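You operate a simulated robot arm through the tools that you are given. There is no shell and no other tool.

You are at the controls of a simulated two-armed robot. One attempt, no reset.

TASK
Run both billets on the belt up to the yellow bar on fast, then stop the belt.
Fine: drop the bar and set the gate straight before the start.

It is judged by the outcome, as a careful person would: the job done as asked, and still so three seconds after it is handed in. It fails if anything else is knocked over, pushed out of place, dropped, spilled or broken.

THE ROBOT
Two 7-joint arms with fingered hands on one trunk that stands fixed in place. Base frame: the origin is at the foot of the trunk, x ahead of it, y to its left, z up. Units: m, degrees, N and s.
The left shoulder is at [0.02, 0.269, 1.197], the right one opposite. Each reaches about 1.298 m from its shoulder. Payload 5 kg a hand.
The TCP of each hand is the grasp point between the finger pads, 0.042 m short of the fingertips. In the tool frame z runs along the fingers and y along their closing line. The gripper opens to 0.208 m; its body begins 0.119 m behind the TCP. The gripper is a hand of 4 fingers: y runs from the thumb to the fingers, the wrist lies at [0, 0, -0.317] in the tool frame, and closing takes about 1.5 s.
Orientation is told as [roll, pitch, yaw] about the base's x, y, z axes, in that order, counted from this pose: with the fingers straight down and closing along the base's y, the tool's x points along the base's -x, its y along +y and its z along -z.

THE INTERFACE
- The arms move only by the tool apply_moves. It takes "left_deltas", "right_deltas" or both (then of equal length, played together; a hand with none holds still); each is a list of rows, each a list of 6 numbers: the shift along the base's x, y, z in m, then the turn, a rotation vector about the base's x, y, z in degrees. In form: [[x, y, z, wx, wy, wz], ...]. A call has 1 to 20 rows; each row is the pose to reach, as a shift and turn from the pose commanded when the call began. "left_fingers" and "right_fingers" are, for a hand that has rows, the gripper command, from -1 (shut) to 1 (fully open), values between in proportion, set as the call begins (left out, the last holds). A row lasts 0.2 s, in which the tool goes at most 0.05 m and 8.6 degrees; a call with a longer step from one row to the next is refused whole, and so is a gripper value outside its range. Where a pose cannot be reached the arm comes as near as it can. A force on the tool above 90 N (or 10 N above the force at the start of the call, whichever is more), or a blocked arm, ends the call early, and 0.2 s more pass. Each finger travels about 0.153 m/s and halts on what it meets, pressing with about 28 N; the grip force reading is that of the motor and also rises with nothing between the fingers. The clock runs only during rows and for 0.2 s after the last one: add rows that repeat a pose to give the fingers time. It gives the time, the measured TCP pose, the force on the tool (base axes), the opening and the grip force at its end, in the units of the frame above (readings bear some noise), with the torque about the TCP (base axes, N m) and any sound that the robot's microphone picked up.
- Cameras (640 x 400 px; columns grow to the right, rows downward): "scene" is now at [0.1436, 0.0476, 1.4731]; the picture's right is [0.55, -0.84, 0.00], its down [-0.40, -0.26, -0.88] and it looks along [0.73, 0.48, -0.48] (base axes); focal length 327 px, centre (320, 200). "left" rides on the left gripper at [-0.093, 0.001, -0.146] in its tool frame; the picture's right is [-0.01, -1.00, 0.00], its down [0.84, -0.01, -0.54] and it looks along [0.54, -0.01, 0.84] (tool axes); focal length 280 px, centre (320, 200). "right" rides on the right gripper at [0.094, 0.001, -0.146] in its tool frame; the picture's right is [-0.01, 1.00, 0.00], its down [-0.84, -0.01, -0.54] and it looks along [-0.54, -0.01, 0.84] (tool axes); focal length 280 px, centre (320, 200). There is no depth. A picture from a camera that has moved, and an enlarged one, comes with that camera's place and axes in the base frame and with its lens.
- grab_frame(camera): a new picture of that camera. The clock stands still meanwhile.
- raise_lower(by): moves the trunk up (or, below 0, down) by that many m; the arms and the scene camera ride with it, the base frame stays. It gives what a move gives, with no picture.
- curl_fingers(finger1, finger2, finger3, thumb_bend, hand): sets how far each is bent, from 0 (flat) to 1 (curled in); at 0.3 the hand is open as for a grip, at 0.7 the pads meet at the TCP. One left out holds its place. A second passes; each finger stops where it meets its share of the squeeze, and holds until it gets a number again. A gripper value or a shape takes the hand back. It gives what a move gives, with no picture; readings hold the bend of each and the force on the fingers (four entries, about 0 where the hand has none), thumb and palm.
- hand_shape(shape, hand): the hand has 4 fingers and takes this shape, open, in about a second: jaw (thumb against the fingers, like two jaws); tri (thumb and two fingers); tip (a fingertip pinch); poke (one finger out to press); point (the index stretched); flat (the hand flat); cup (the hand cupped); fist (a fist). The gripper value then closes the fingers along that shape, each until it touches; the sizes above hold for jaw. It gives what a move gives, with no picture.
- head_to(pan, tilt): turns the head with the scene camera to pan (to the left, within 80 degrees either way) and tilt (down, from -29 to 69), counted from straight ahead of the robot (the tilt from the chest, where the trunk bows). It gives what a move gives.
- inspect(camera, box): a new picture of the part [left, top, right, bottom] of that camera's present view, enlarged. The clock stands still meanwhile.
- hand_in(): hands the job in; it is judged then, once.

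Places have to be worked out from the pictures, the camera data and where the tool is seen. Open the grippers and draw the arms clear of the work before you hand the job in, unless the task says otherwise.

The tools are called after ">>>" as name(argument=value, ...) on one line, values as JSON. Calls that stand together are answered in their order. apply_moves: Moves the arms, as the interface text tells. Its arguments: {"type":"object","properties":{"left_deltas":{"type":"array"},"left_fingers":{"type":"number"},"right_deltas":{"type":"array"},"right_fingers":{"type":"number"}},"required":[]} The other tools are called the same way: raise_lower (by) moves the trunk up or down; hand_shape (shape, hand) gives the hand a shape; curl_fingers (finger1, finger2, finger3, thumb_bend, hand) moves the fingers one by one; head_to (pan, tilt) turns the head that bears the scene camera; grab_frame (camera) takes a picture; inspect (camera, box) takes an enlarged picture of a part of a camera's view; hand_in () hands the job in.

At the start:

```text
t: 0.0
left_ee_pos: [0.34, 0.5838, 1.285]
left_orientation: [0.0, 0.0, 33.9]
left_force: [-0.1, -0.5, -0.7]
left_moment: [0.01, -0.02, 0.0]
left_grip_width: 0.2078
left_gripper_force: 0.1
left_shape: jaw
left_bend: [0.3, 0.3, 0.3, 0.3]
left_finger forces: [0.0, 0.0, 0.0, 0.1, 0.0, 0.0]
right_ee_pos: [0.5495, 0.157, 1.309]
right_orientation: [0.0, -0.1, 33.9]
right_force: [-0.3, 1.0, -0.2]
right_moment: [0.0, -0.03, 0.0]
right_grip_width: 0.2078
right_gripper_force: 0.1
right_shape: jaw
right_bend: [0.3, 0.3, 0.3, 0.3]
right_finger forces: [0.0, 0.0, 0.0, 0.1, 0.0, 0.1]
trunk travel left (down, up): [-0.575, 0.046]
head pan, tilt (commanded): [33.2, 28.8]
```

scene: 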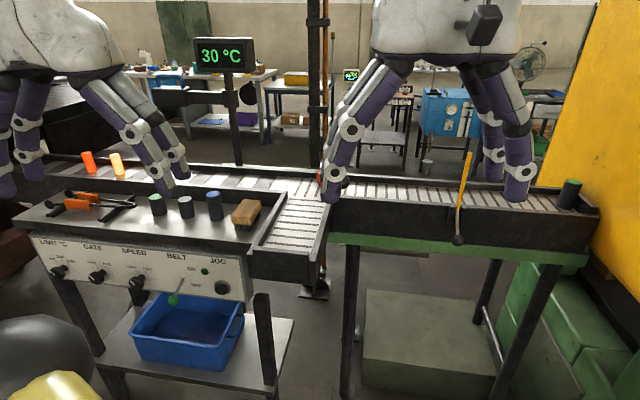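
right: 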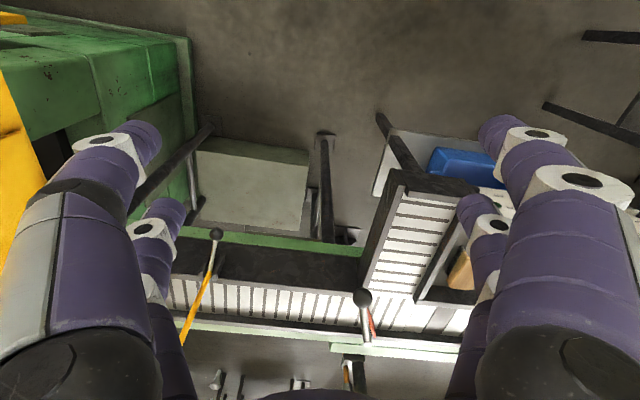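
left: 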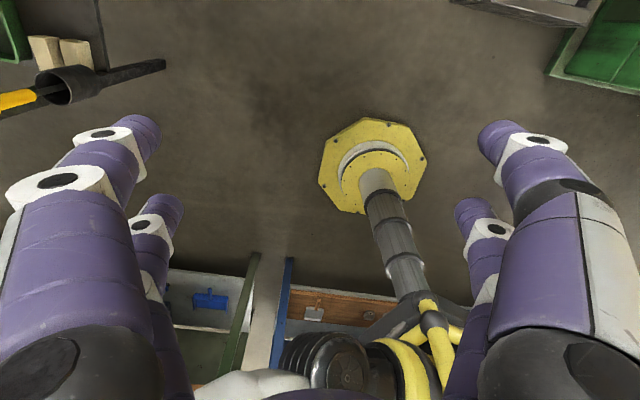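

The scene shows a conveyor with a yellow bar, two hot-looking billets at left, and a control panel (light °C, gate, speed, belt, jog). I'll look closer at the panel and belt before moving.

>>> inspect(camera="scene", box=[20, 220, 260, 370])

>>> inspect(camera="scene", box=[300, 120, 620, 320])

>>> inspect(camera="scene", box=[0, 120, 340, 330])

```text
2.67 times, centred on (140, 295) of scene
camera zoom: at [0.1436, 0.0476, 1.4731], right [0.55, -0.84, 0.0], down [-0.4, -0.26, -0.88], along [0.73, 0.48, -0.48], focal length 873 px, centre (800, -53)
```

zoom: 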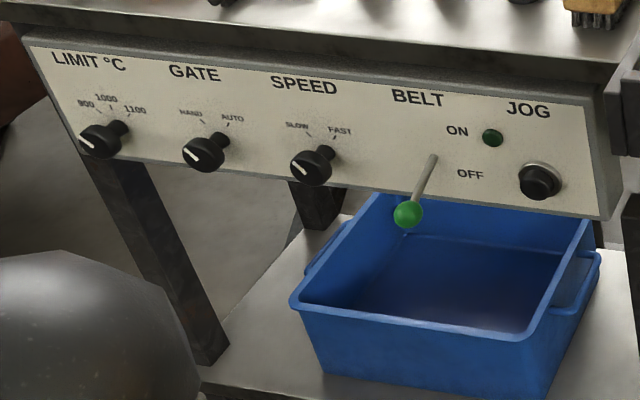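

```text
2.00 times, centred on (460, 220) of scene
camera zoom: at [0.1436, 0.0476, 1.4731], right [0.55, -0.84, 0.0], down [-0.4, -0.26, -0.88], along [0.73, 0.48, -0.48], focal length 654 px, centre (40, 160)
```

zoom: 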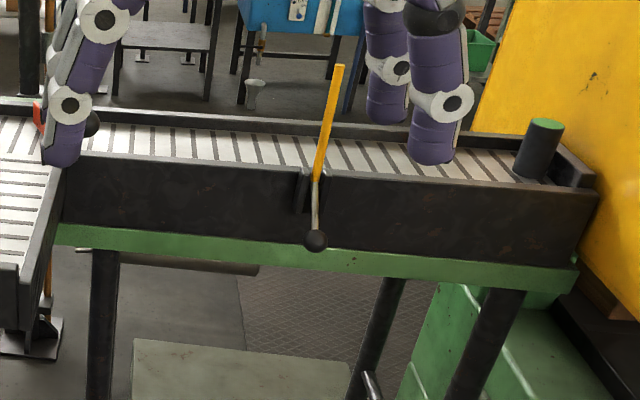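

```text
1.88 times, centred on (170, 225) of scene
camera zoom: at [0.1436, 0.0476, 1.4731], right [0.55, -0.84, 0.0], down [-0.4, -0.26, -0.88], along [0.73, 0.48, -0.48], focal length 616 px, centre (602, 153)
```

zoom: 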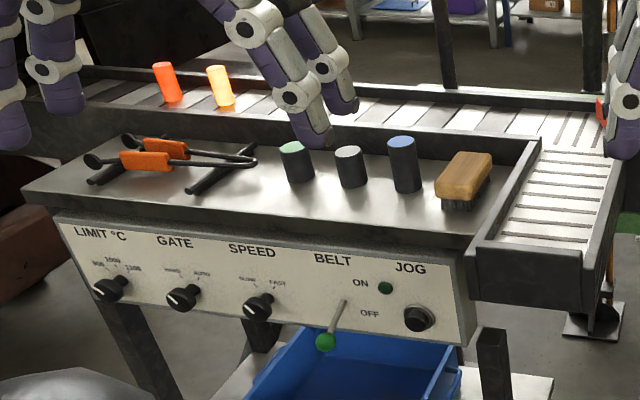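

The panel has LIMIT, GATE (HAND/AUTO), SPEED (SLOW/FAST) knobs, a BELT lever and a JOG button; a yellow bar stands raised and a gate handle is hidden behind the right hand. I'll look around to check free room before drawing the arms out of view.

>>> head_to(pan=-20, tilt=30)

>>> grab_frame(camera="scene")

>>> head_to(pan=70, tilt=30)

>>> grab_frame(camera="scene")

```text
t: 1.2
left_ee_pos: [0.3397, 0.5835, 1.2852]
left_orientation: [0.0, -0.1, 33.9]
left_force: [-0.7, -0.3, -1.1]
left_moment: [-0.03, -0.01, 0.02]
left_grip_width: 0.2081
left_gripper_force: 0.0
left_shape: jaw
left_bend: [0.3, 0.3, 0.3, 0.3]
left_finger forces: [0.0, 0.0, 0.0, 0.0, 0.0, 0.0]
right_ee_pos: [0.5493, 0.1576, 1.3091]
right_orientation: [0.0, 0.0, 33.9]
right_force: [-0.5, 0.5, -0.3]
right_moment: [0.0, 0.01, -0.01]
right_grip_width: 0.2077
right_gripper_force: 0.0
right_shape: jaw
right_bend: [0.3, 0.3, 0.3, 0.3]
right_finger forces: [0.0, 0.0, 0.0, 0.0, 0.1, 0.0]
trunk travel left (down, up): [-0.575, 0.046]
head pan, tilt (commanded): [-20.0, 30.0]
```

```text
taken
camera scene: at [0.1526, -0.033, 1.4711], right [-0.34, -0.94, 0.0], down [-0.47, 0.17, -0.87], along [0.81, -0.3, -0.5], focal length 327 px, centre (320, 200)
```

scene: 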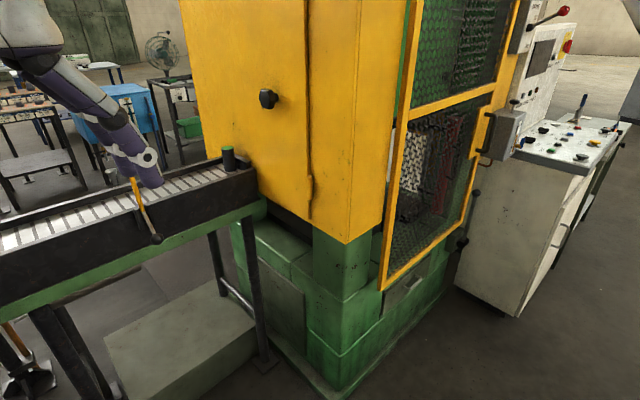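

```text
t: 2.9
left_ee_pos: [0.3405, 0.5828, 1.2849]
left_orientation: [0.0, 0.0, 33.9]
left_force: [-0.2, 0.6, -0.5]
left_moment: [0.01, 0.0, 0.0]
left_grip_width: 0.208
left_gripper_force: 0.0
left_shape: jaw
left_bend: [0.3, 0.3, 0.3, 0.3]
left_finger forces: [0.0, 0.1, 0.1, 0.0, 0.1, 0.1]
right_ee_pos: [0.5484, 0.1581, 1.3092]
right_orientation: [0.0, 0.0, 33.7]
right_force: [0.0, -0.3, 0.0]
right_moment: [0.0, 0.01, 0.03]
right_grip_width: 0.2079
right_gripper_force: 0.1
right_shape: jaw
right_bend: [0.3, 0.3, 0.3, 0.3]
right_finger forces: [0.0, 0.0, 0.0, 0.0, 0.0, 0.0]
trunk travel left (down, up): [-0.575, 0.046]
head pan, tilt (commanded): [70.0, 30.0]
```

```text
taken
camera scene: at [0.0986, 0.0829, 1.4711], right [0.94, -0.34, 0.0], down [-0.17, -0.47, -0.87], along [0.3, 0.81, -0.5], focal length 327 px, centre (320, 200)
```

scene: 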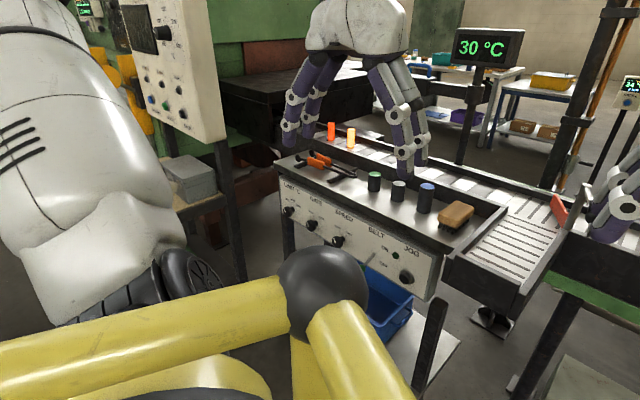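

The right hand covers the gate; free space lies to its right/back (the yellow machine corner is near x≈0.9, y≈-0.4). I move the right hand back and right to about (0.40, -0.23, 1.31).

>>> apply_moves(right_deltas=[[-0.016, -0.039, 0, 0, 0, 0], [-0.032, -0.078, 0, 0, 0, 0], [-0.048, -0.117, 0, 0, 0, 0], [-0.064, -0.156, 0, 0, 0, 0], [-0.08, -0.195, 0, 0, 0, 0], [-0.096, -0.234, 0, 0, 0, 0], [-0.112, -0.273, 0, 0, 0, 0], [-0.128, -0.312, 0, 0, 0, 0], [-0.144, -0.351, 0, 0, 0, 0], [-0.15, -0.39, 0, 0, 0, 0]])

>>> head_to(pan=33, tilt=32)

>>> grab_frame(camera="scene")

```text
t: 5.1
left_ee_pos: [0.3409, 0.5817, 1.2859]
left_orientation: [-0.1, -0.2, 33.9]
left_force: [-0.4, -0.2, -0.1]
left_moment: [0.14, -0.01, 0.02]
left_grip_width: 0.2076
left_gripper_force: 0.1
left_shape: jaw
left_bend: [0.3, 0.3, 0.3, 0.3]
left_finger forces: [0.0, 0.1, 0.0, 0.1, 0.0, 0.0]
right_ee_pos: [0.3995, -0.2343, 1.3101]
right_orientation: [0.0, 0.0, 33.8]
right_force: [-0.6, 0.1, 0.0]
right_moment: [0.12, 0.03, 0.03]
right_grip_width: 0.2077
right_gripper_force: 0.1
right_shape: jaw
right_bend: [0.3, 0.3, 0.3, 0.3]
right_finger forces: [0.0, 0.0, 0.1, 0.0, 0.0, 0.0]
trunk travel left (down, up): [-0.575, 0.046]
head pan, tilt (commanded): [70.0, 30.0]
```

```text
t: 6.1
left_ee_pos: [0.3394, 0.5844, 1.2847]
left_orientation: [-0.1, -0.1, 33.9]
left_force: [0.6, 1.0, -0.7]
left_moment: [-0.05, -0.02, 0.0]
left_grip_width: 0.2081
left_gripper_force: 0.0
left_shape: jaw
left_bend: [0.3, 0.3, 0.3, 0.3]
left_finger forces: [0.0, 0.0, 0.1, 0.0, 0.0, 0.0]
right_ee_pos: [0.3983, -0.2318, 1.311]
right_orientation: [0.0, 0.0, 33.9]
right_force: [0.2, 0.3, 0.5]
right_moment: [-0.08, -0.04, -0.01]
right_grip_width: 0.2078
right_gripper_force: 0.0
right_shape: jaw
right_bend: [0.3, 0.3, 0.3, 0.3]
right_finger forces: [0.0, 0.1, 0.1, 0.0, 0.0, 0.1]
trunk travel left (down, up): [-0.575, 0.046]
head pan, tilt (commanded): [33.0, 32.0]
```

```text
taken
camera scene: at [0.1425, 0.0474, 1.468], right [0.55, -0.84, 0.0], down [-0.44, -0.29, -0.85], along [0.71, 0.46, -0.53], focal length 327 px, centre (320, 200)
```

scene: 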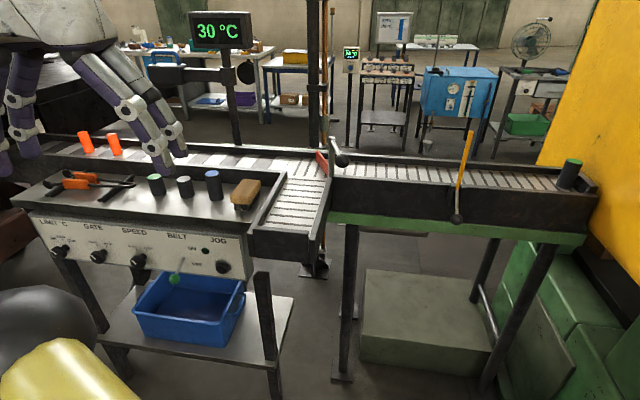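

Now the gate area is clear. I'll enlarge the gate, the yellow bar, and the panel knobs.

>>> inspect(camera="scene", box=[250, 120, 410, 220])

>>> inspect(camera="scene", box=[410, 120, 610, 245])

>>> inspect(camera="scene", box=[30, 205, 150, 280])

>>> inspect(camera="scene", box=[130, 220, 250, 295])

>>> inspect(camera="scene", box=[60, 110, 260, 235])

```text
4.00 times, centred on (330, 170) of scene
camera zoom: at [0.1425, 0.0474, 1.468], right [0.55, -0.84, 0.0], down [-0.44, -0.29, -0.85], along [0.71, 0.46, -0.53], focal length 1309 px, centre (280, 320)
```

zoom: 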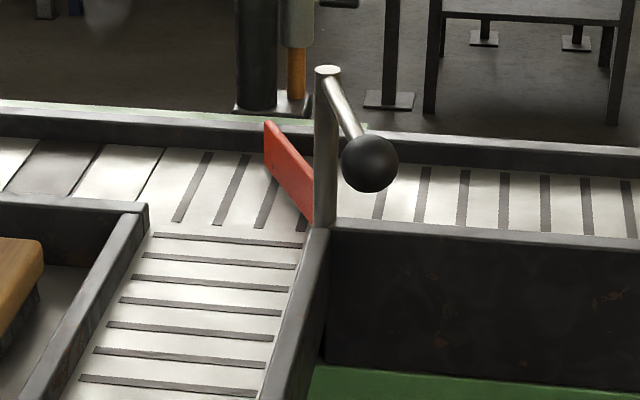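

```text
3.20 times, centred on (510, 182) of scene
camera zoom: at [0.1425, 0.0474, 1.468], right [0.55, -0.84, 0.0], down [-0.44, -0.29, -0.85], along [0.71, 0.46, -0.53], focal length 1047 px, centre (-288, 256)
```

zoom: 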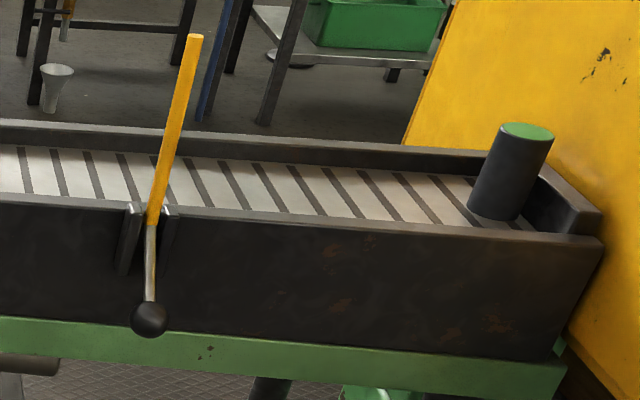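

```text
5.33 times, centred on (90, 242) of scene
camera zoom: at [0.1425, 0.0474, 1.468], right [0.55, -0.84, 0.0], down [-0.44, -0.29, -0.85], along [0.71, 0.46, -0.53], focal length 1745 px, centre (1547, -27)
```

zoom: 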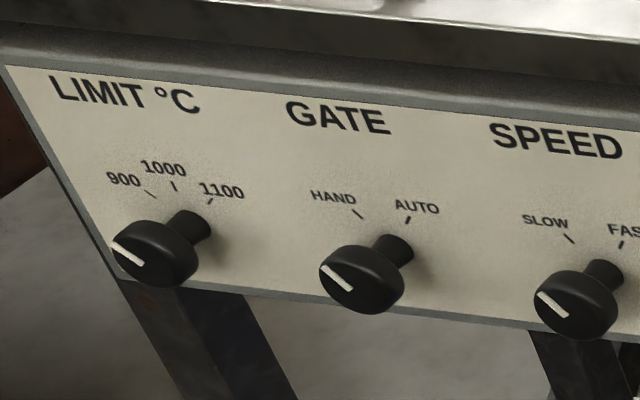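

```text
5.33 times, centred on (190, 258) of scene
camera zoom: at [0.1425, 0.0474, 1.468], right [0.55, -0.84, 0.0], down [-0.44, -0.29, -0.85], along [0.71, 0.46, -0.53], focal length 1745 px, centre (1013, -107)
```

zoom: 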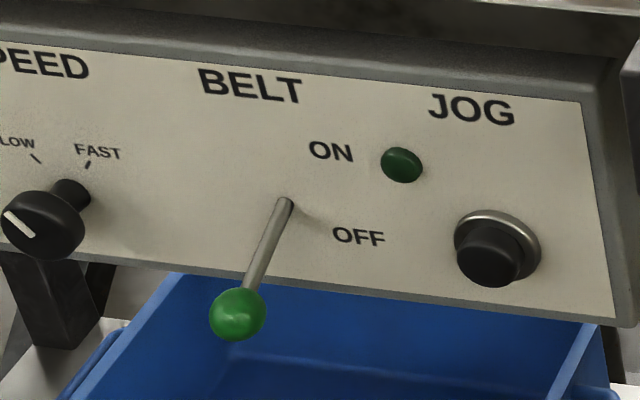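

```text
3.20 times, centred on (160, 172) of scene
camera zoom: at [0.1425, 0.0474, 1.468], right [0.55, -0.84, 0.0], down [-0.44, -0.29, -0.85], along [0.71, 0.46, -0.53], focal length 1047 px, centre (832, 288)
```

zoom: 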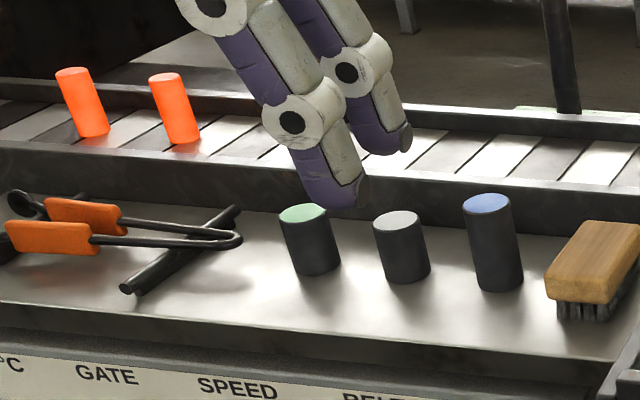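

The gate flap is set diagonally (diverting), the GATE knob is on HAND, SPEED on SLOW, the belt lever is down (OFF). By triangulating the bar's ball I get about (0.957, 0.131, 0.948). I take right and left hand-camera views for more precise triangulation.

>>> grab_frame(camera="right")

>>> grab_frame(camera="left")

```text
taken
camera right: at [0.3201, -0.2827, 1.4561], right [-0.54, 0.84, 0.0], down [0.71, 0.46, 0.54], along [0.45, 0.29, -0.84], focal length 280 px, centre (320, 200)
```

right: 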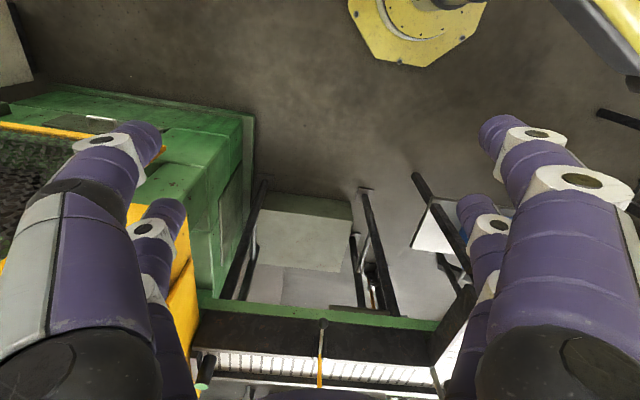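

```text
taken
camera left: at [0.4158, 0.6359, 1.4312], right [0.57, -0.82, 0.0], down [-0.69, -0.48, 0.54], along [-0.44, -0.31, -0.84], focal length 280 px, centre (320, 200)
```

left: 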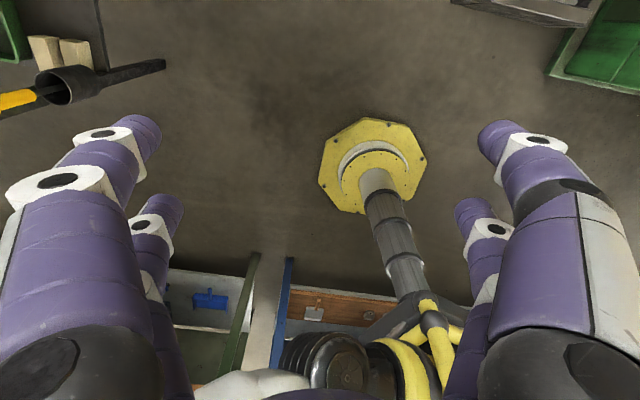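

The right camera confirms the bar ball location; the left camera looks back at the robot. I'll lower the trunk 0.15 m to get a second scene viewpoint (vertical baseline) for triangulating the panel and gate; the arms hang clear of the table front.

>>> raise_lower(by=-0.15)

>>> grab_frame(camera="scene")

>>> inspect(camera="scene", box=[250, 80, 410, 180])

>>> inspect(camera="scene", box=[410, 80, 610, 205])

>>> inspect(camera="scene", box=[0, 160, 140, 247])

>>> inspect(camera="scene", box=[120, 160, 260, 247])

```text
t: 7.8
left_ee_pos: [0.3403, 0.5839, 1.1348]
left_orientation: [-0.2, -0.1, 34.0]
left_force: [-0.2, -0.4, -0.8]
left_moment: [0.02, -0.04, 0.01]
left_grip_width: 0.2081
left_gripper_force: 0.1
left_shape: jaw
left_bend: [0.3, 0.3, 0.3, 0.3]
left_finger forces: [0.1, 0.1, 0.0, 0.0, 0.1, 0.1]
right_ee_pos: [0.3987, -0.2316, 1.1596]
right_orientation: [0.1, 0.0, 33.9]
right_force: [0.6, 0.1, 0.6]
right_moment: [0.06, -0.02, 0.03]
right_grip_width: 0.2081
right_gripper_force: 0.1
right_shape: jaw
right_bend: [0.3, 0.3, 0.3, 0.3]
right_finger forces: [0.0, 0.0, 0.0, 0.0, 0.0, 0.0]
trunk travel left (down, up): [-0.425, 0.196]
head pan, tilt (commanded): [33.0, 32.0]
```

```text
taken
camera scene: at [0.1503, 0.0466, 1.317], right [0.54, -0.84, 0.0], down [-0.44, -0.29, -0.85], along [0.71, 0.46, -0.53], focal length 327 px, centre (320, 200)
```

scene: 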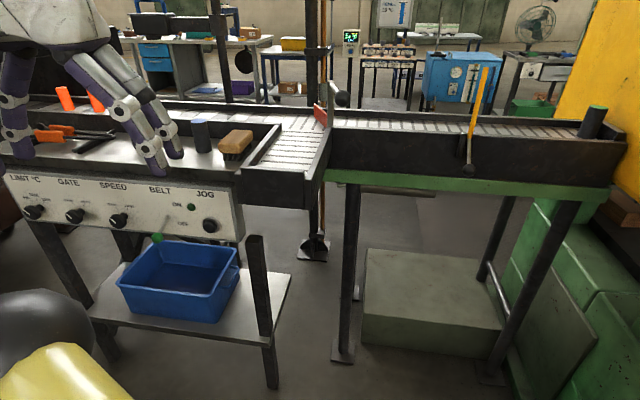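

```text
4.00 times, centred on (330, 130) of scene
camera zoom: at [0.1503, 0.0466, 1.317], right [0.54, -0.84, 0.0], down [-0.44, -0.29, -0.85], along [0.71, 0.46, -0.53], focal length 1309 px, centre (280, 480)
```

zoom: 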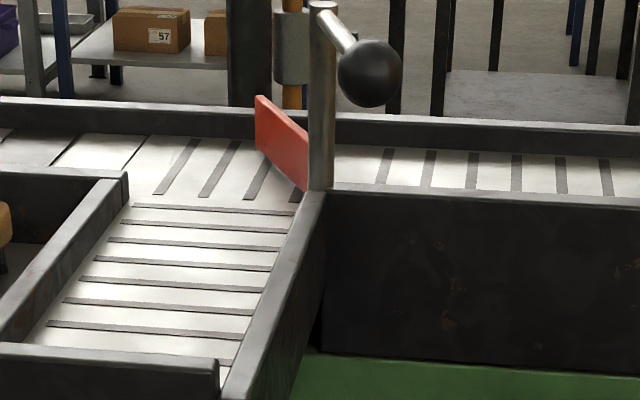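

```text
3.20 times, centred on (510, 142) of scene
camera zoom: at [0.1503, 0.0466, 1.317], right [0.54, -0.84, 0.0], down [-0.44, -0.29, -0.85], along [0.71, 0.46, -0.53], focal length 1047 px, centre (-288, 384)
```

zoom: 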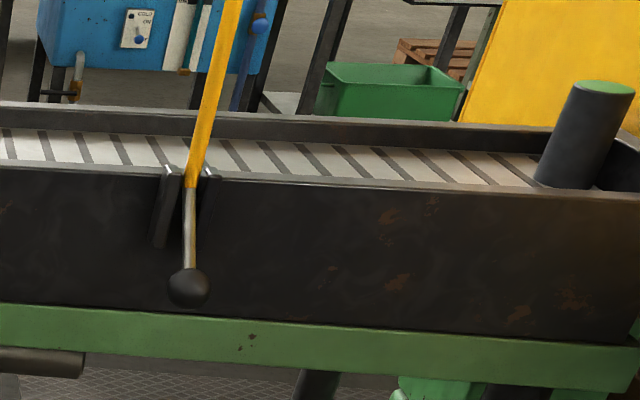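

```text
4.57 times, centred on (70, 204) of scene
camera zoom: at [0.1503, 0.0466, 1.317], right [0.54, -0.84, 0.0], down [-0.44, -0.29, -0.85], along [0.71, 0.46, -0.53], focal length 1496 px, centre (1463, 184)
```

zoom: 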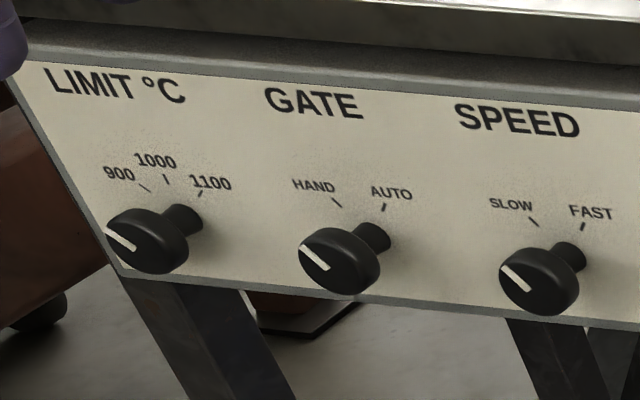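

```text
4.57 times, centred on (190, 204) of scene
camera zoom: at [0.1503, 0.0466, 1.317], right [0.54, -0.84, 0.0], down [-0.44, -0.29, -0.85], along [0.71, 0.46, -0.53], focal length 1496 px, centre (914, 184)
```

zoom: 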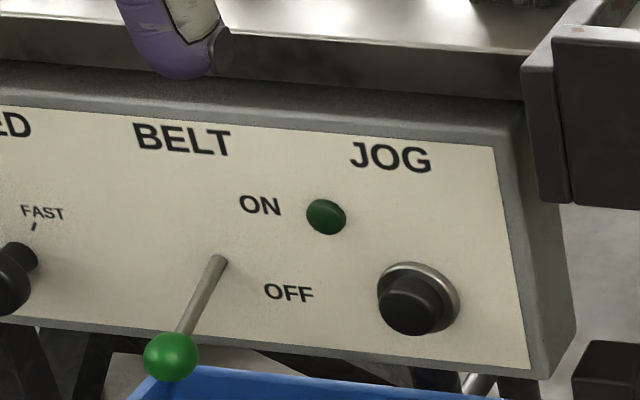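

Triangulating the two scene views: panel is vertical, right corner ≈(0.60, 0.604), running at 23° (inward normal ≈(0.92, 0.39)); SPEED knob ≈(0.456, 0.890, 0.80), belt lever ball ≈(0.472, 0.744, 0.80); gate post ≈(0.88, 0.49) with ball ≈(0.775, 0.394, 1.13); yellow bar pivot ≈(0.974, 0.151, 1.03), tip ≈(1.01, 0.159, 1.18). I raise the trunk back, then bring the closed right hand, tilted forward, in front of the bar.

>>> raise_lower(by=0.15)

>>> apply_moves(right_deltas=[[0.033, 0.023, -0.008, 2.56, -3.8, 0], [0.066, 0.046, -0.016, 5.12, -7.6, 0], [0.1, 0.07, -0.025, 7.68, -11.4, 0], [0.133, 0.093, -0.033, 10.24, -15.2, 0], [0.166, 0.116, -0.041, 12.8, -19.0, 0], [0.2, 0.14, -0.05, 15.36, -22.8, 0], [0.233, 0.163, -0.058, 17.9, -26.6, 0], [0.266, 0.186, -0.066, 20.5, -30.4, 0], [0.3, 0.21, -0.075, 23.0, -34.2, 0], [0.333, 0.233, -0.083, 25.6, -38.0, 0], [0.366, 0.256, -0.091, 28.2, -41.8, 0], [0.4, 0.28, -0.1, 30.7, -45.65, 0], [0.4, 0.28, -0.1, 30.7, -45.65, 0]], right_fingers=-1)

>>> grab_frame(camera="scene")

>>> grab_frame(camera="right")

```text
t: 9.6
left_ee_pos: [0.3402, 0.5827, 1.2842]
left_orientation: [0.1, -0.1, 33.7]
left_force: [0.6, -0.5, -0.3]
left_moment: [0.04, 0.03, 0.03]
left_grip_width: 0.2079
left_gripper_force: 0.0
left_shape: jaw
left_bend: [0.3, 0.3, 0.3, 0.3]
left_finger forces: [0.1, 0.0, 0.0, 0.0, 0.0, 0.1]
right_ee_pos: [0.3997, -0.2321, 1.3088]
right_orientation: [0.0, 0.0, 33.8]
right_force: [-0.1, 0.2, 0.1]
right_moment: [-0.02, 0.03, 0.0]
right_grip_width: 0.208
right_gripper_force: 0.0
right_shape: jaw
right_bend: [0.3, 0.3, 0.3, 0.3]
right_finger forces: [0.0, 0.0, 0.0, 0.0, 0.1, 0.0]
trunk travel left (down, up): [-0.575, 0.046]
head pan, tilt (commanded): [33.0, 32.0]
```

```text
t: 12.4
left_ee_pos: [0.339, 0.583, 1.285]
left_orientation: [0.0, -0.1, 33.9]
left_force: [0.3, 0.5, -0.9]
left_moment: [0.05, -0.09, -0.02]
left_grip_width: 0.2079
left_gripper_force: 0.1
left_shape: jaw
left_bend: [0.3, 0.3, 0.3, 0.3]
left_finger forces: [0.0, 0.0, 0.0, 0.1, 0.0, 0.0]
right_ee_pos: [0.7987, 0.0427, 1.2095]
right_orientation: [0.1, -55.1, 33.6]
right_force: [0.3, -0.2, -0.4]
right_moment: [0.01, 0.0, -0.01]
right_grip_width: 0.0
right_gripper_force: 27.6
right_shape: jaw
right_bend: [0.7, 0.7, 0.7, 0.7]
right_finger forces: [0.0, 0.1, 0.2, 0.1, 0.0, 0.0]
trunk travel left (down, up): [-0.575, 0.046]
head pan, tilt (commanded): [33.0, 32.0]
```

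```text
taken
camera scene: at [0.1421, 0.0466, 1.4682], right [0.54, -0.84, 0.0], down [-0.44, -0.29, -0.85], along [0.71, 0.46, -0.53], focal length 327 px, centre (320, 200)
```

scene: 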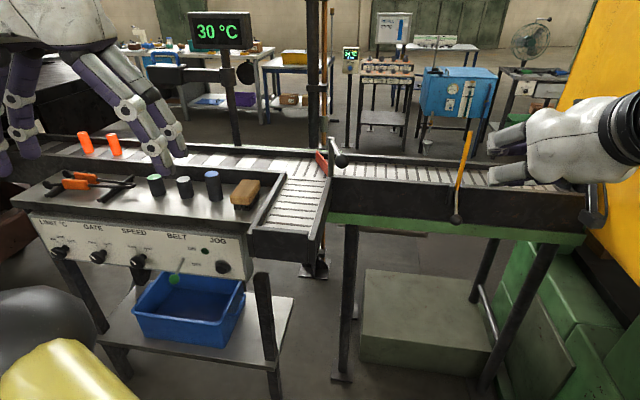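

```text
taken
camera right: at [0.6527, -0.0524, 1.2146], right [-0.55, 0.83, 0.01], down [0.04, 0.01, 1.0], along [0.83, 0.55, -0.04], focal length 280 px, centre (320, 200)
```

right: 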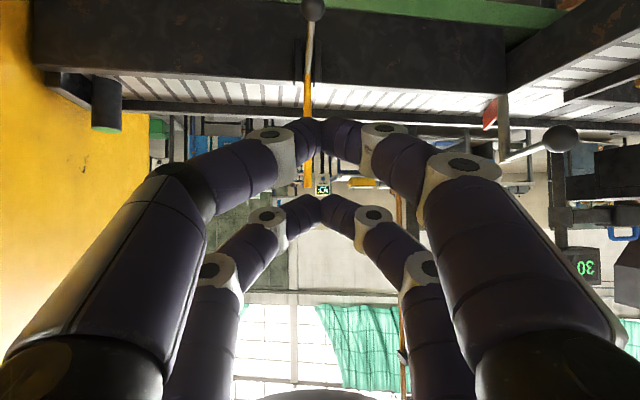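

The right camera agrees with my bar estimate (pivot ≈(0.974, 0.147, 1.033), tip ≈(1.01, 0.158, 1.18)); fingers are closed. I move to just short of the bar at about z 1.15, laterally aligned.

>>> apply_moves(right_deltas=[[0.03, 0.018, -0.015, 0, 0, 0], [0.06, 0.036, -0.03, 0, 0, 0], [0.09, 0.055, -0.045, 0, 0, 0], [0.12, 0.073, -0.06, 0, 0, 0], [0.12, 0.073, -0.06, 0, 0, 0]])

>>> inspect(camera="scene", box=[400, 90, 600, 215])

>>> grab_frame(camera="right")

```text
t: 13.6
left_ee_pos: [0.3393, 0.5838, 1.2863]
left_orientation: [0.1, -0.2, 33.9]
left_force: [0.0, 0.6, 0.5]
left_moment: [0.02, 0.04, 0.01]
left_grip_width: 0.2077
left_gripper_force: 0.2
left_shape: jaw
left_bend: [0.3, 0.3, 0.3, 0.3]
left_finger forces: [0.1, 0.0, 0.0, 0.0, 0.0, 0.0]
right_ee_pos: [0.9192, 0.1182, 1.1499]
right_orientation: [0.2, -55.0, 33.6]
right_force: [-0.1, 0.8, -0.1]
right_moment: [-0.03, 0.0, 0.01]
right_grip_width: 0.0
right_gripper_force: 28.6
right_shape: jaw
right_bend: [0.7, 0.7, 0.7, 0.7]
right_finger forces: [0.0, 0.0, 0.0, 0.0, 0.0, 0.1]
trunk travel left (down, up): [-0.575, 0.046]
head pan, tilt (commanded): [33.0, 32.0]
```

```text
3.20 times, centred on (500, 152) of scene
camera zoom: at [0.1425, 0.0464, 1.4681], right [0.54, -0.84, 0.0], down [-0.44, -0.29, -0.85], along [0.71, 0.46, -0.53], focal length 1047 px, centre (-256, 352)
```

zoom: 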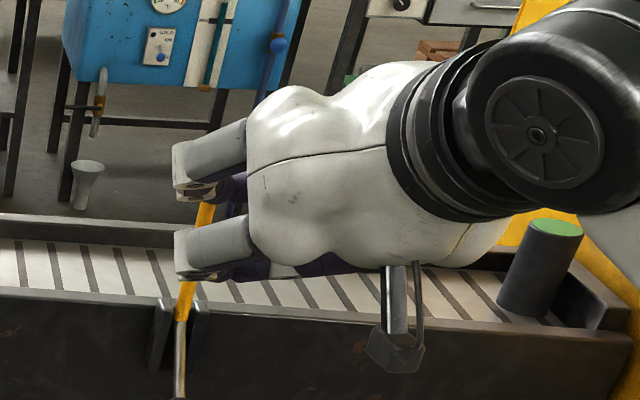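

```text
taken
camera right: at [0.7739, 0.0223, 1.1565], right [-0.55, 0.83, 0.01], down [0.04, 0.01, 1.0], along [0.83, 0.55, -0.04], focal length 280 px, centre (320, 200)
```

right: 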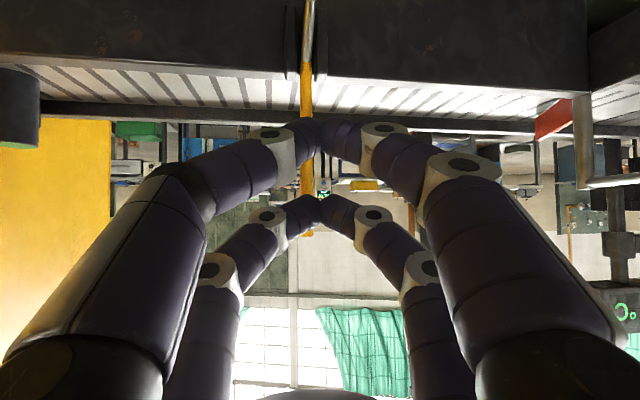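

The bar stands right in front of the finger tips. I push gently along the belt's cross direction (0.92, 0.39) by 0.10 m.

>>> apply_moves(right_deltas=[[0.019, 0.006, 0, 0, 0, 0], [0.038, 0.013, 0, 0, 0, 0], [0.057, 0.02, 0, 0, 0, 0], [0.076, 0.027, 0, 0, 0, 0], [0.095, 0.034, 0, 0, 0, 0]])

>>> inspect(camera="scene", box=[400, 90, 600, 215])

>>> grab_frame(camera="right")

```text
t: 14.8
left_ee_pos: [0.3404, 0.584, 1.2854]
left_orientation: [-0.1, -0.1, 33.9]
left_force: [-0.2, 0.6, -0.1]
left_moment: [0.0, 0.01, -0.03]
left_grip_width: 0.208
left_gripper_force: 0.0
left_shape: jaw
left_bend: [0.3, 0.3, 0.3, 0.3]
left_finger forces: [0.1, 0.0, 0.1, 0.0, 0.0, 0.0]
right_ee_pos: [1.013, 0.1556, 1.148]
right_orientation: [0.1, -55.0, 33.7]
right_force: [-0.6, -0.4, 0.3]
right_moment: [-0.03, 0.01, -0.01]
right_grip_width: 0.0
right_gripper_force: 28.5
right_shape: jaw
right_bend: [0.7, 0.7, 0.7, 0.7]
right_finger forces: [0.0, 0.0, 0.0, 0.0, 0.1, 0.1]
trunk travel left (down, up): [-0.575, 0.046]
head pan, tilt (commanded): [33.0, 32.0]
```

```text
3.20 times, centred on (500, 152) of scene
camera zoom: at [0.1428, 0.0469, 1.4679], right [0.54, -0.84, 0.0], down [-0.44, -0.29, -0.85], along [0.71, 0.46, -0.53], focal length 1047 px, centre (-256, 352)
```

zoom: 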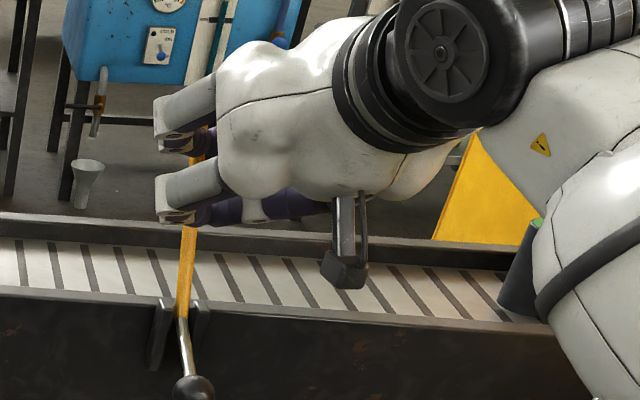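

```text
taken
camera right: at [0.8688, 0.0595, 1.1542], right [-0.55, 0.83, 0.01], down [0.04, 0.01, 1.0], along [0.83, 0.55, -0.04], focal length 280 px, centre (320, 200)
```

right: 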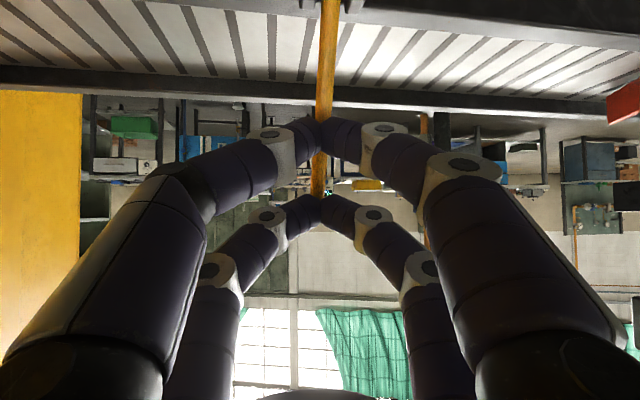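

The ball end has swung up (bar is rotating) with almost no resistance. I continue pushing another 0.10 m, descending a little.

>>> apply_moves(right_deltas=[[0.018, 0.008, -0.003, 0, 0, 0], [0.036, 0.016, -0.006, 0, 0, 0], [0.054, 0.023, -0.01, 0, 0, 0], [0.072, 0.03, -0.015, 0, 0, 0], [0.09, 0.038, -0.02, 0, 0, 0]])

>>> inspect(camera="scene", box=[400, 90, 600, 215])

>>> grab_frame(camera="right")

```text
t: 16.0
left_ee_pos: [0.3403, 0.5849, 1.2844]
left_orientation: [-0.1, -0.1, 33.8]
left_force: [-0.3, 0.9, -1.1]
left_moment: [-0.11, -0.03, -0.02]
left_grip_width: 0.2079
left_gripper_force: 0.2
left_shape: jaw
left_bend: [0.3, 0.3, 0.3, 0.3]
left_finger forces: [0.0, 0.0, 0.0, 0.1, 0.1, 0.0]
right_ee_pos: [1.1043, 0.1934, 1.1304]
right_orientation: [0.1, -54.9, 33.9]
right_force: [-0.3, 0.8, 0.4]
right_moment: [-0.1, -0.05, -0.06]
right_grip_width: 0.0
right_gripper_force: 28.3
right_shape: jaw
right_bend: [0.7, 0.7, 0.7, 0.7]
right_finger forces: [0.0, 0.0, 0.0, 0.0, 0.1, 0.1]
trunk travel left (down, up): [-0.575, 0.046]
head pan, tilt (commanded): [33.0, 32.0]
```

```text
3.20 times, centred on (500, 152) of scene
camera zoom: at [0.1424, 0.0477, 1.468], right [0.54, -0.84, 0.0], down [-0.44, -0.29, -0.85], along [0.71, 0.46, -0.53], focal length 1047 px, centre (-256, 352)
```

zoom: 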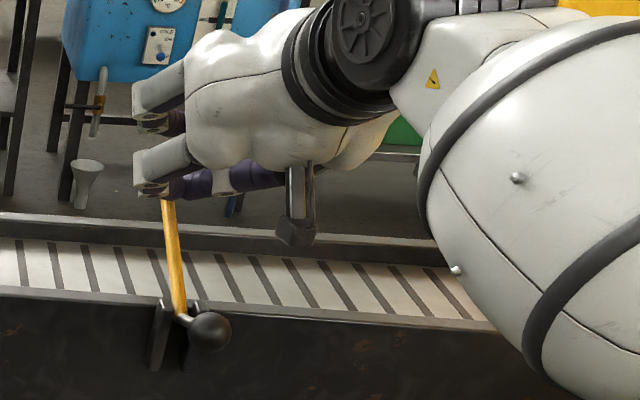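

```text
taken
camera right: at [0.9589, 0.0977, 1.136], right [-0.55, 0.84, 0.01], down [0.04, 0.01, 1.0], along [0.83, 0.55, -0.04], focal length 280 px, centre (320, 200)
```

right: 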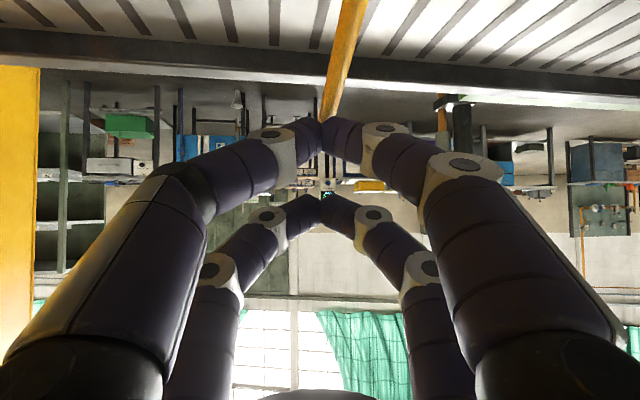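

The bar is now about 20–25° above horizontal with the fingers over its tip. I back off 0.03 m and press it down carefully in small steps.

>>> apply_moves(right_deltas=[[-0.014, -0.006, -0.005, 0, 0, 0], [-0.0276, -0.0117, -0.015, 0, 0, 0], [-0.0276, -0.0117, -0.025, 0, 0, 0], [-0.0276, -0.0117, -0.033, 0, 0, 0], [-0.0276, -0.0117, -0.041, 0, 0, 0]])

>>> inspect(camera="scene", box=[400, 90, 600, 215])

>>> grab_frame(camera="right")

```text
t: 17.2
left_ee_pos: [0.341, 0.5835, 1.2854]
left_orientation: [0.0, -0.1, 33.8]
left_force: [-0.1, 0.0, 0.5]
left_moment: [0.03, 0.02, 0.0]
left_grip_width: 0.2078
left_gripper_force: 0.1
left_shape: jaw
left_bend: [0.3, 0.3, 0.3, 0.3]
left_finger forces: [0.0, 0.1, 0.0, 0.1, 0.1, 0.0]
right_ee_pos: [1.0748, 0.1803, 1.0873]
right_orientation: [0.1, -55.0, 33.8]
right_force: [-0.8, -0.6, -0.1]
right_moment: [-0.03, -0.02, -0.02]
right_grip_width: 0.0
right_gripper_force: 28.3
right_shape: jaw
right_bend: [0.7, 0.7, 0.7, 0.7]
right_finger forces: [0.1, 0.0, 0.1, 0.0, 0.0, 0.0]
trunk travel left (down, up): [-0.575, 0.046]
head pan, tilt (commanded): [33.0, 32.0]
```

```text
3.20 times, centred on (500, 152) of scene
camera zoom: at [0.1429, 0.0468, 1.4679], right [0.54, -0.84, 0.0], down [-0.44, -0.29, -0.85], along [0.71, 0.46, -0.53], focal length 1047 px, centre (-256, 352)
```

zoom: 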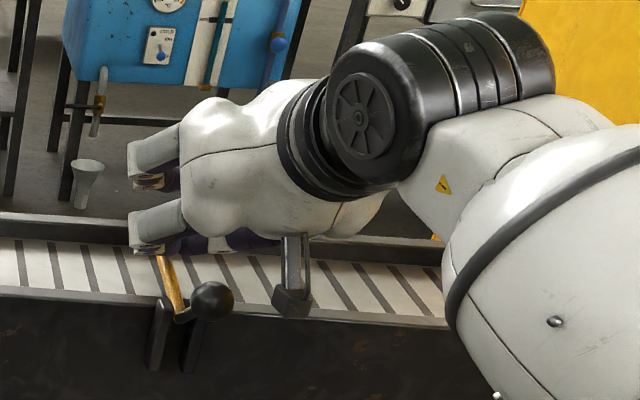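

```text
taken
camera right: at [0.9304, 0.0851, 1.0944], right [-0.55, 0.83, 0.01], down [0.04, 0.01, 1.0], along [0.83, 0.55, -0.04], focal length 280 px, centre (320, 200)
```

right: 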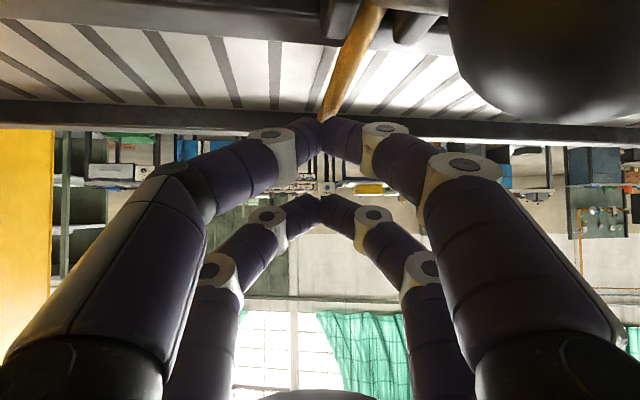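

The bar now looks about horizontal over the belt with its ball handle swung up near the hand's underside. I lift the hand straight up to clear the ball, then check the bar.

>>> apply_moves(right_deltas=[[0, 0, 0.03, 0, 0, 0], [0, 0, 0.06, 0, 0, 0], [0, 0, 0.09, 0, 0, 0], [0, 0, 0.12, 0, 0, 0]])

>>> inspect(camera="scene", box=[400, 90, 600, 215])

>>> grab_frame(camera="right")

```text
t: 18.2
left_ee_pos: [0.34, 0.5842, 1.2853]
left_orientation: [0.0, -0.2, 33.9]
left_force: [-0.7, -0.2, -0.2]
left_moment: [-0.03, -0.12, 0.04]
left_grip_width: 0.208
left_gripper_force: 0.0
left_shape: jaw
left_bend: [0.3, 0.3, 0.3, 0.3]
left_finger forces: [0.0, 0.1, 0.0, 0.0, 0.0, 0.1]
right_ee_pos: [1.0771, 0.1807, 1.2093]
right_orientation: [0.2, -55.1, 33.7]
right_force: [-0.7, 1.4, -0.5]
right_moment: [0.03, -0.08, -0.06]
right_grip_width: 0.0
right_gripper_force: 28.1
right_shape: jaw
right_bend: [0.7, 0.7, 0.7, 0.7]
right_finger forces: [0.1, 0.0, 0.0, 0.0, 0.0, 0.0]
trunk travel left (down, up): [-0.575, 0.046]
head pan, tilt (commanded): [33.0, 32.0]
```

```text
3.20 times, centred on (500, 152) of scene
camera zoom: at [0.1419, 0.0466, 1.4682], right [0.54, -0.84, 0.0], down [-0.44, -0.29, -0.85], along [0.71, 0.46, -0.53], focal length 1047 px, centre (-256, 352)
```

zoom: 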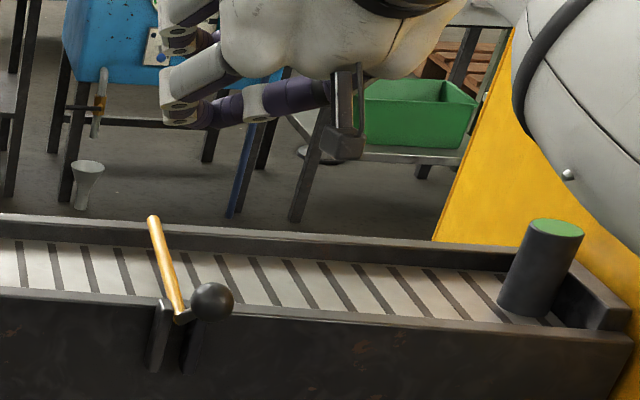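

```text
taken
camera right: at [0.9322, 0.0851, 1.2154], right [-0.55, 0.83, 0.01], down [0.04, 0.01, 1.0], along [0.83, 0.55, -0.04], focal length 280 px, centre (320, 200)
```

right: 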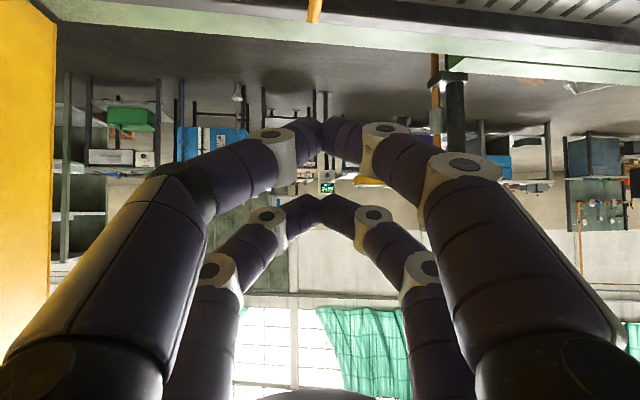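

The bar lies across the belt; I'll enlarge to check whether it's fully seated on its rest.

>>> inspect(camera="scene", box=[425, 140, 505, 215])

>>> inspect(camera="scene", box=[300, 130, 500, 230])

```text
5.33 times, centred on (465, 178) of scene
camera zoom: at [0.1419, 0.0466, 1.4682], right [0.54, -0.84, 0.0], down [-0.44, -0.29, -0.85], along [0.71, 0.46, -0.53], focal length 1745 px, centre (-453, 320)
```

zoom: 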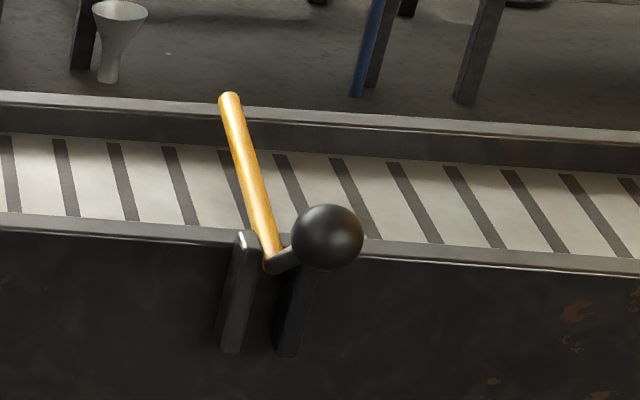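

```text
3.20 times, centred on (400, 180) of scene
camera zoom: at [0.1419, 0.0466, 1.4682], right [0.54, -0.84, 0.0], down [-0.44, -0.29, -0.85], along [0.71, 0.46, -0.53], focal length 1047 px, centre (64, 264)
```

zoom: 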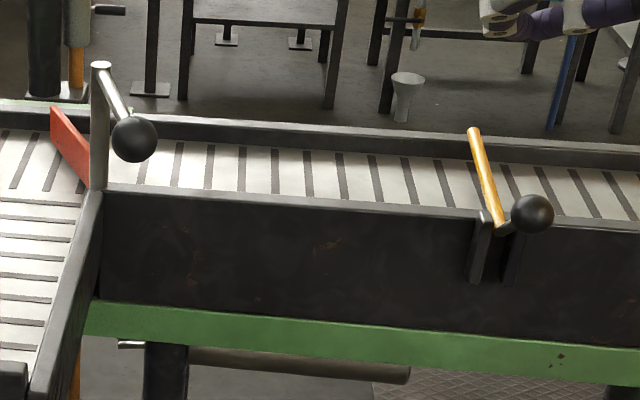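

The bar lies nearly level, but I want to verify from a second angle whether it is fully down. I withdraw the right hand straight back at this height and view the bar with the right camera.

>>> apply_moves(right_deltas=[[-0.04, -0.019, 0, 0, 0, 0], [-0.08, -0.038, 0, 0, 0, 0], [-0.12, -0.057, 0, 0, 0, 0], [-0.16, -0.076, 0, 0, 0, 0], [-0.2, -0.095, 0, 0, 0, 0], [-0.24, -0.114, 0, 0, 0, 0], [-0.277, -0.136, 0, 0, 0, 0]])

>>> grab_frame(camera="right")

>>> inspect(camera="right", box=[240, 0, 400, 100])

```text
t: 19.8
left_ee_pos: [0.34, 0.5827, 1.2845]
left_orientation: [0.0, -0.2, 33.8]
left_force: [0.3, 0.0, 0.2]
left_moment: [0.09, -0.02, -0.01]
left_grip_width: 0.2078
left_gripper_force: 0.0
left_shape: jaw
left_bend: [0.3, 0.3, 0.3, 0.3]
left_finger forces: [0.1, 0.1, 0.0, 0.0, 0.0, 0.0]
right_ee_pos: [0.7979, 0.0444, 1.2054]
right_orientation: [0.3, -55.1, 33.6]
right_force: [-1.2, -1.5, -0.9]
right_moment: [0.04, -0.01, 0.07]
right_grip_width: 0.0
right_gripper_force: 27.9
right_shape: jaw
right_bend: [0.7, 0.7, 0.7, 0.7]
right_finger forces: [0.1, 0.0, 0.1, 0.0, 0.1, 0.1]
trunk travel left (down, up): [-0.575, 0.046]
head pan, tilt (commanded): [33.0, 32.0]
```

```text
taken
camera right: at [0.6526, -0.0518, 1.2117], right [-0.55, 0.84, 0.01], down [0.04, 0.01, 1.0], along [0.83, 0.55, -0.04], focal length 280 px, centre (320, 200)
```

right: 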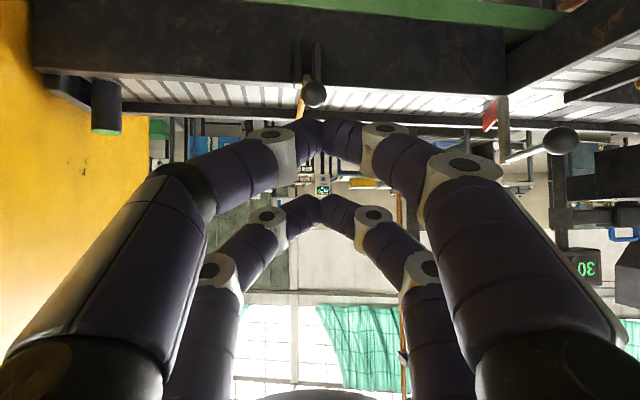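

```text
4.00 times, centred on (320, 50) of right
camera zoom: at [0.6526, -0.0518, 1.2117], right [-0.55, 0.84, 0.01], down [0.04, 0.01, 1.0], along [0.83, 0.55, -0.04], focal length 1122 px, centre (320, 800)
```

zoom: 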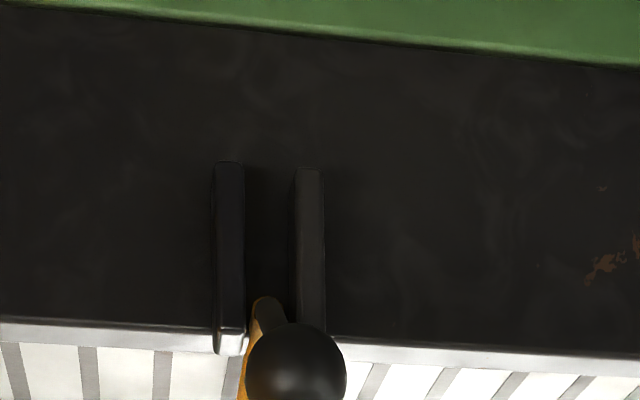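

From this angle the ball hides the bar; ball has swung from z≈0.96 to z≈1.07. I use a lowered scene view again for an accurate check of the bar's level.

>>> raise_lower(by=-0.15)

>>> inspect(camera="scene", box=[420, 100, 540, 175])

>>> inspect(camera="scene", box=[280, 70, 600, 270])

```text
t: 21.6
left_ee_pos: [0.3398, 0.5833, 1.1362]
left_orientation: [-0.1, -0.1, 33.9]
left_force: [-0.8, -0.2, 0.8]
left_moment: [0.0, -0.05, 0.03]
left_grip_width: 0.2078
left_gripper_force: 0.1
left_shape: jaw
left_bend: [0.3, 0.3, 0.3, 0.3]
left_finger forces: [0.0, 0.0, 0.0, 0.0, 0.0, 0.0]
right_ee_pos: [0.7988, 0.0454, 1.059]
right_orientation: [0.1, -55.1, 33.7]
right_force: [-1.5, -0.8, 0.7]
right_moment: [-0.03, -0.04, -0.03]
right_grip_width: 0.0
right_gripper_force: 27.8
right_shape: jaw
right_bend: [0.7, 0.7, 0.7, 0.7]
right_finger forces: [0.1, 0.0, 0.0, 0.0, 0.0, 0.0]
trunk travel left (down, up): [-0.425, 0.196]
head pan, tilt (commanded): [33.0, 32.0]
```

```text
5.33 times, centred on (480, 138) of scene
camera zoom: at [0.1502, 0.0466, 1.317], right [0.54, -0.84, 0.0], down [-0.44, -0.29, -0.85], along [0.71, 0.46, -0.53], focal length 1745 px, centre (-533, 533)
```

zoom: 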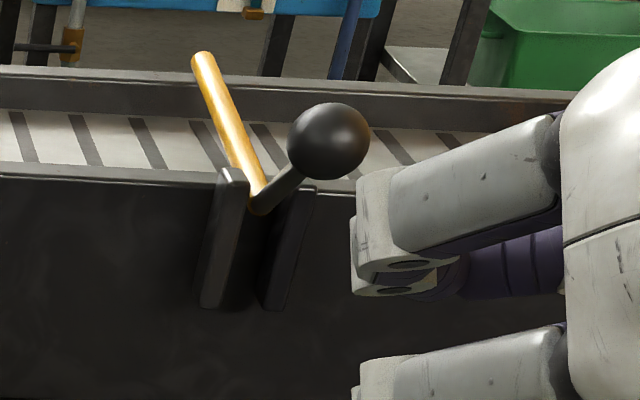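

```text
2.00 times, centred on (440, 170) of scene
camera zoom: at [0.1502, 0.0466, 1.317], right [0.54, -0.84, 0.0], down [-0.44, -0.29, -0.85], along [0.71, 0.46, -0.53], focal length 654 px, centre (80, 260)
```

zoom: 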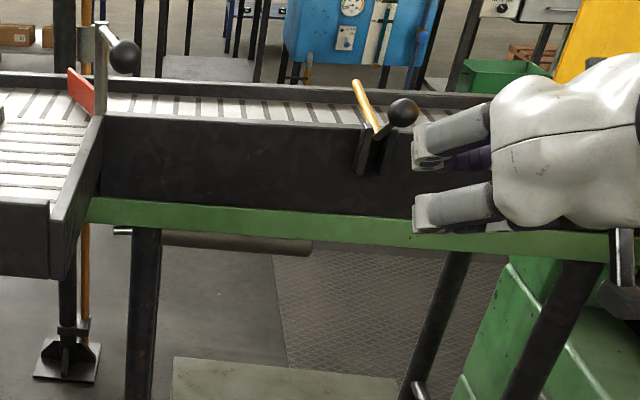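

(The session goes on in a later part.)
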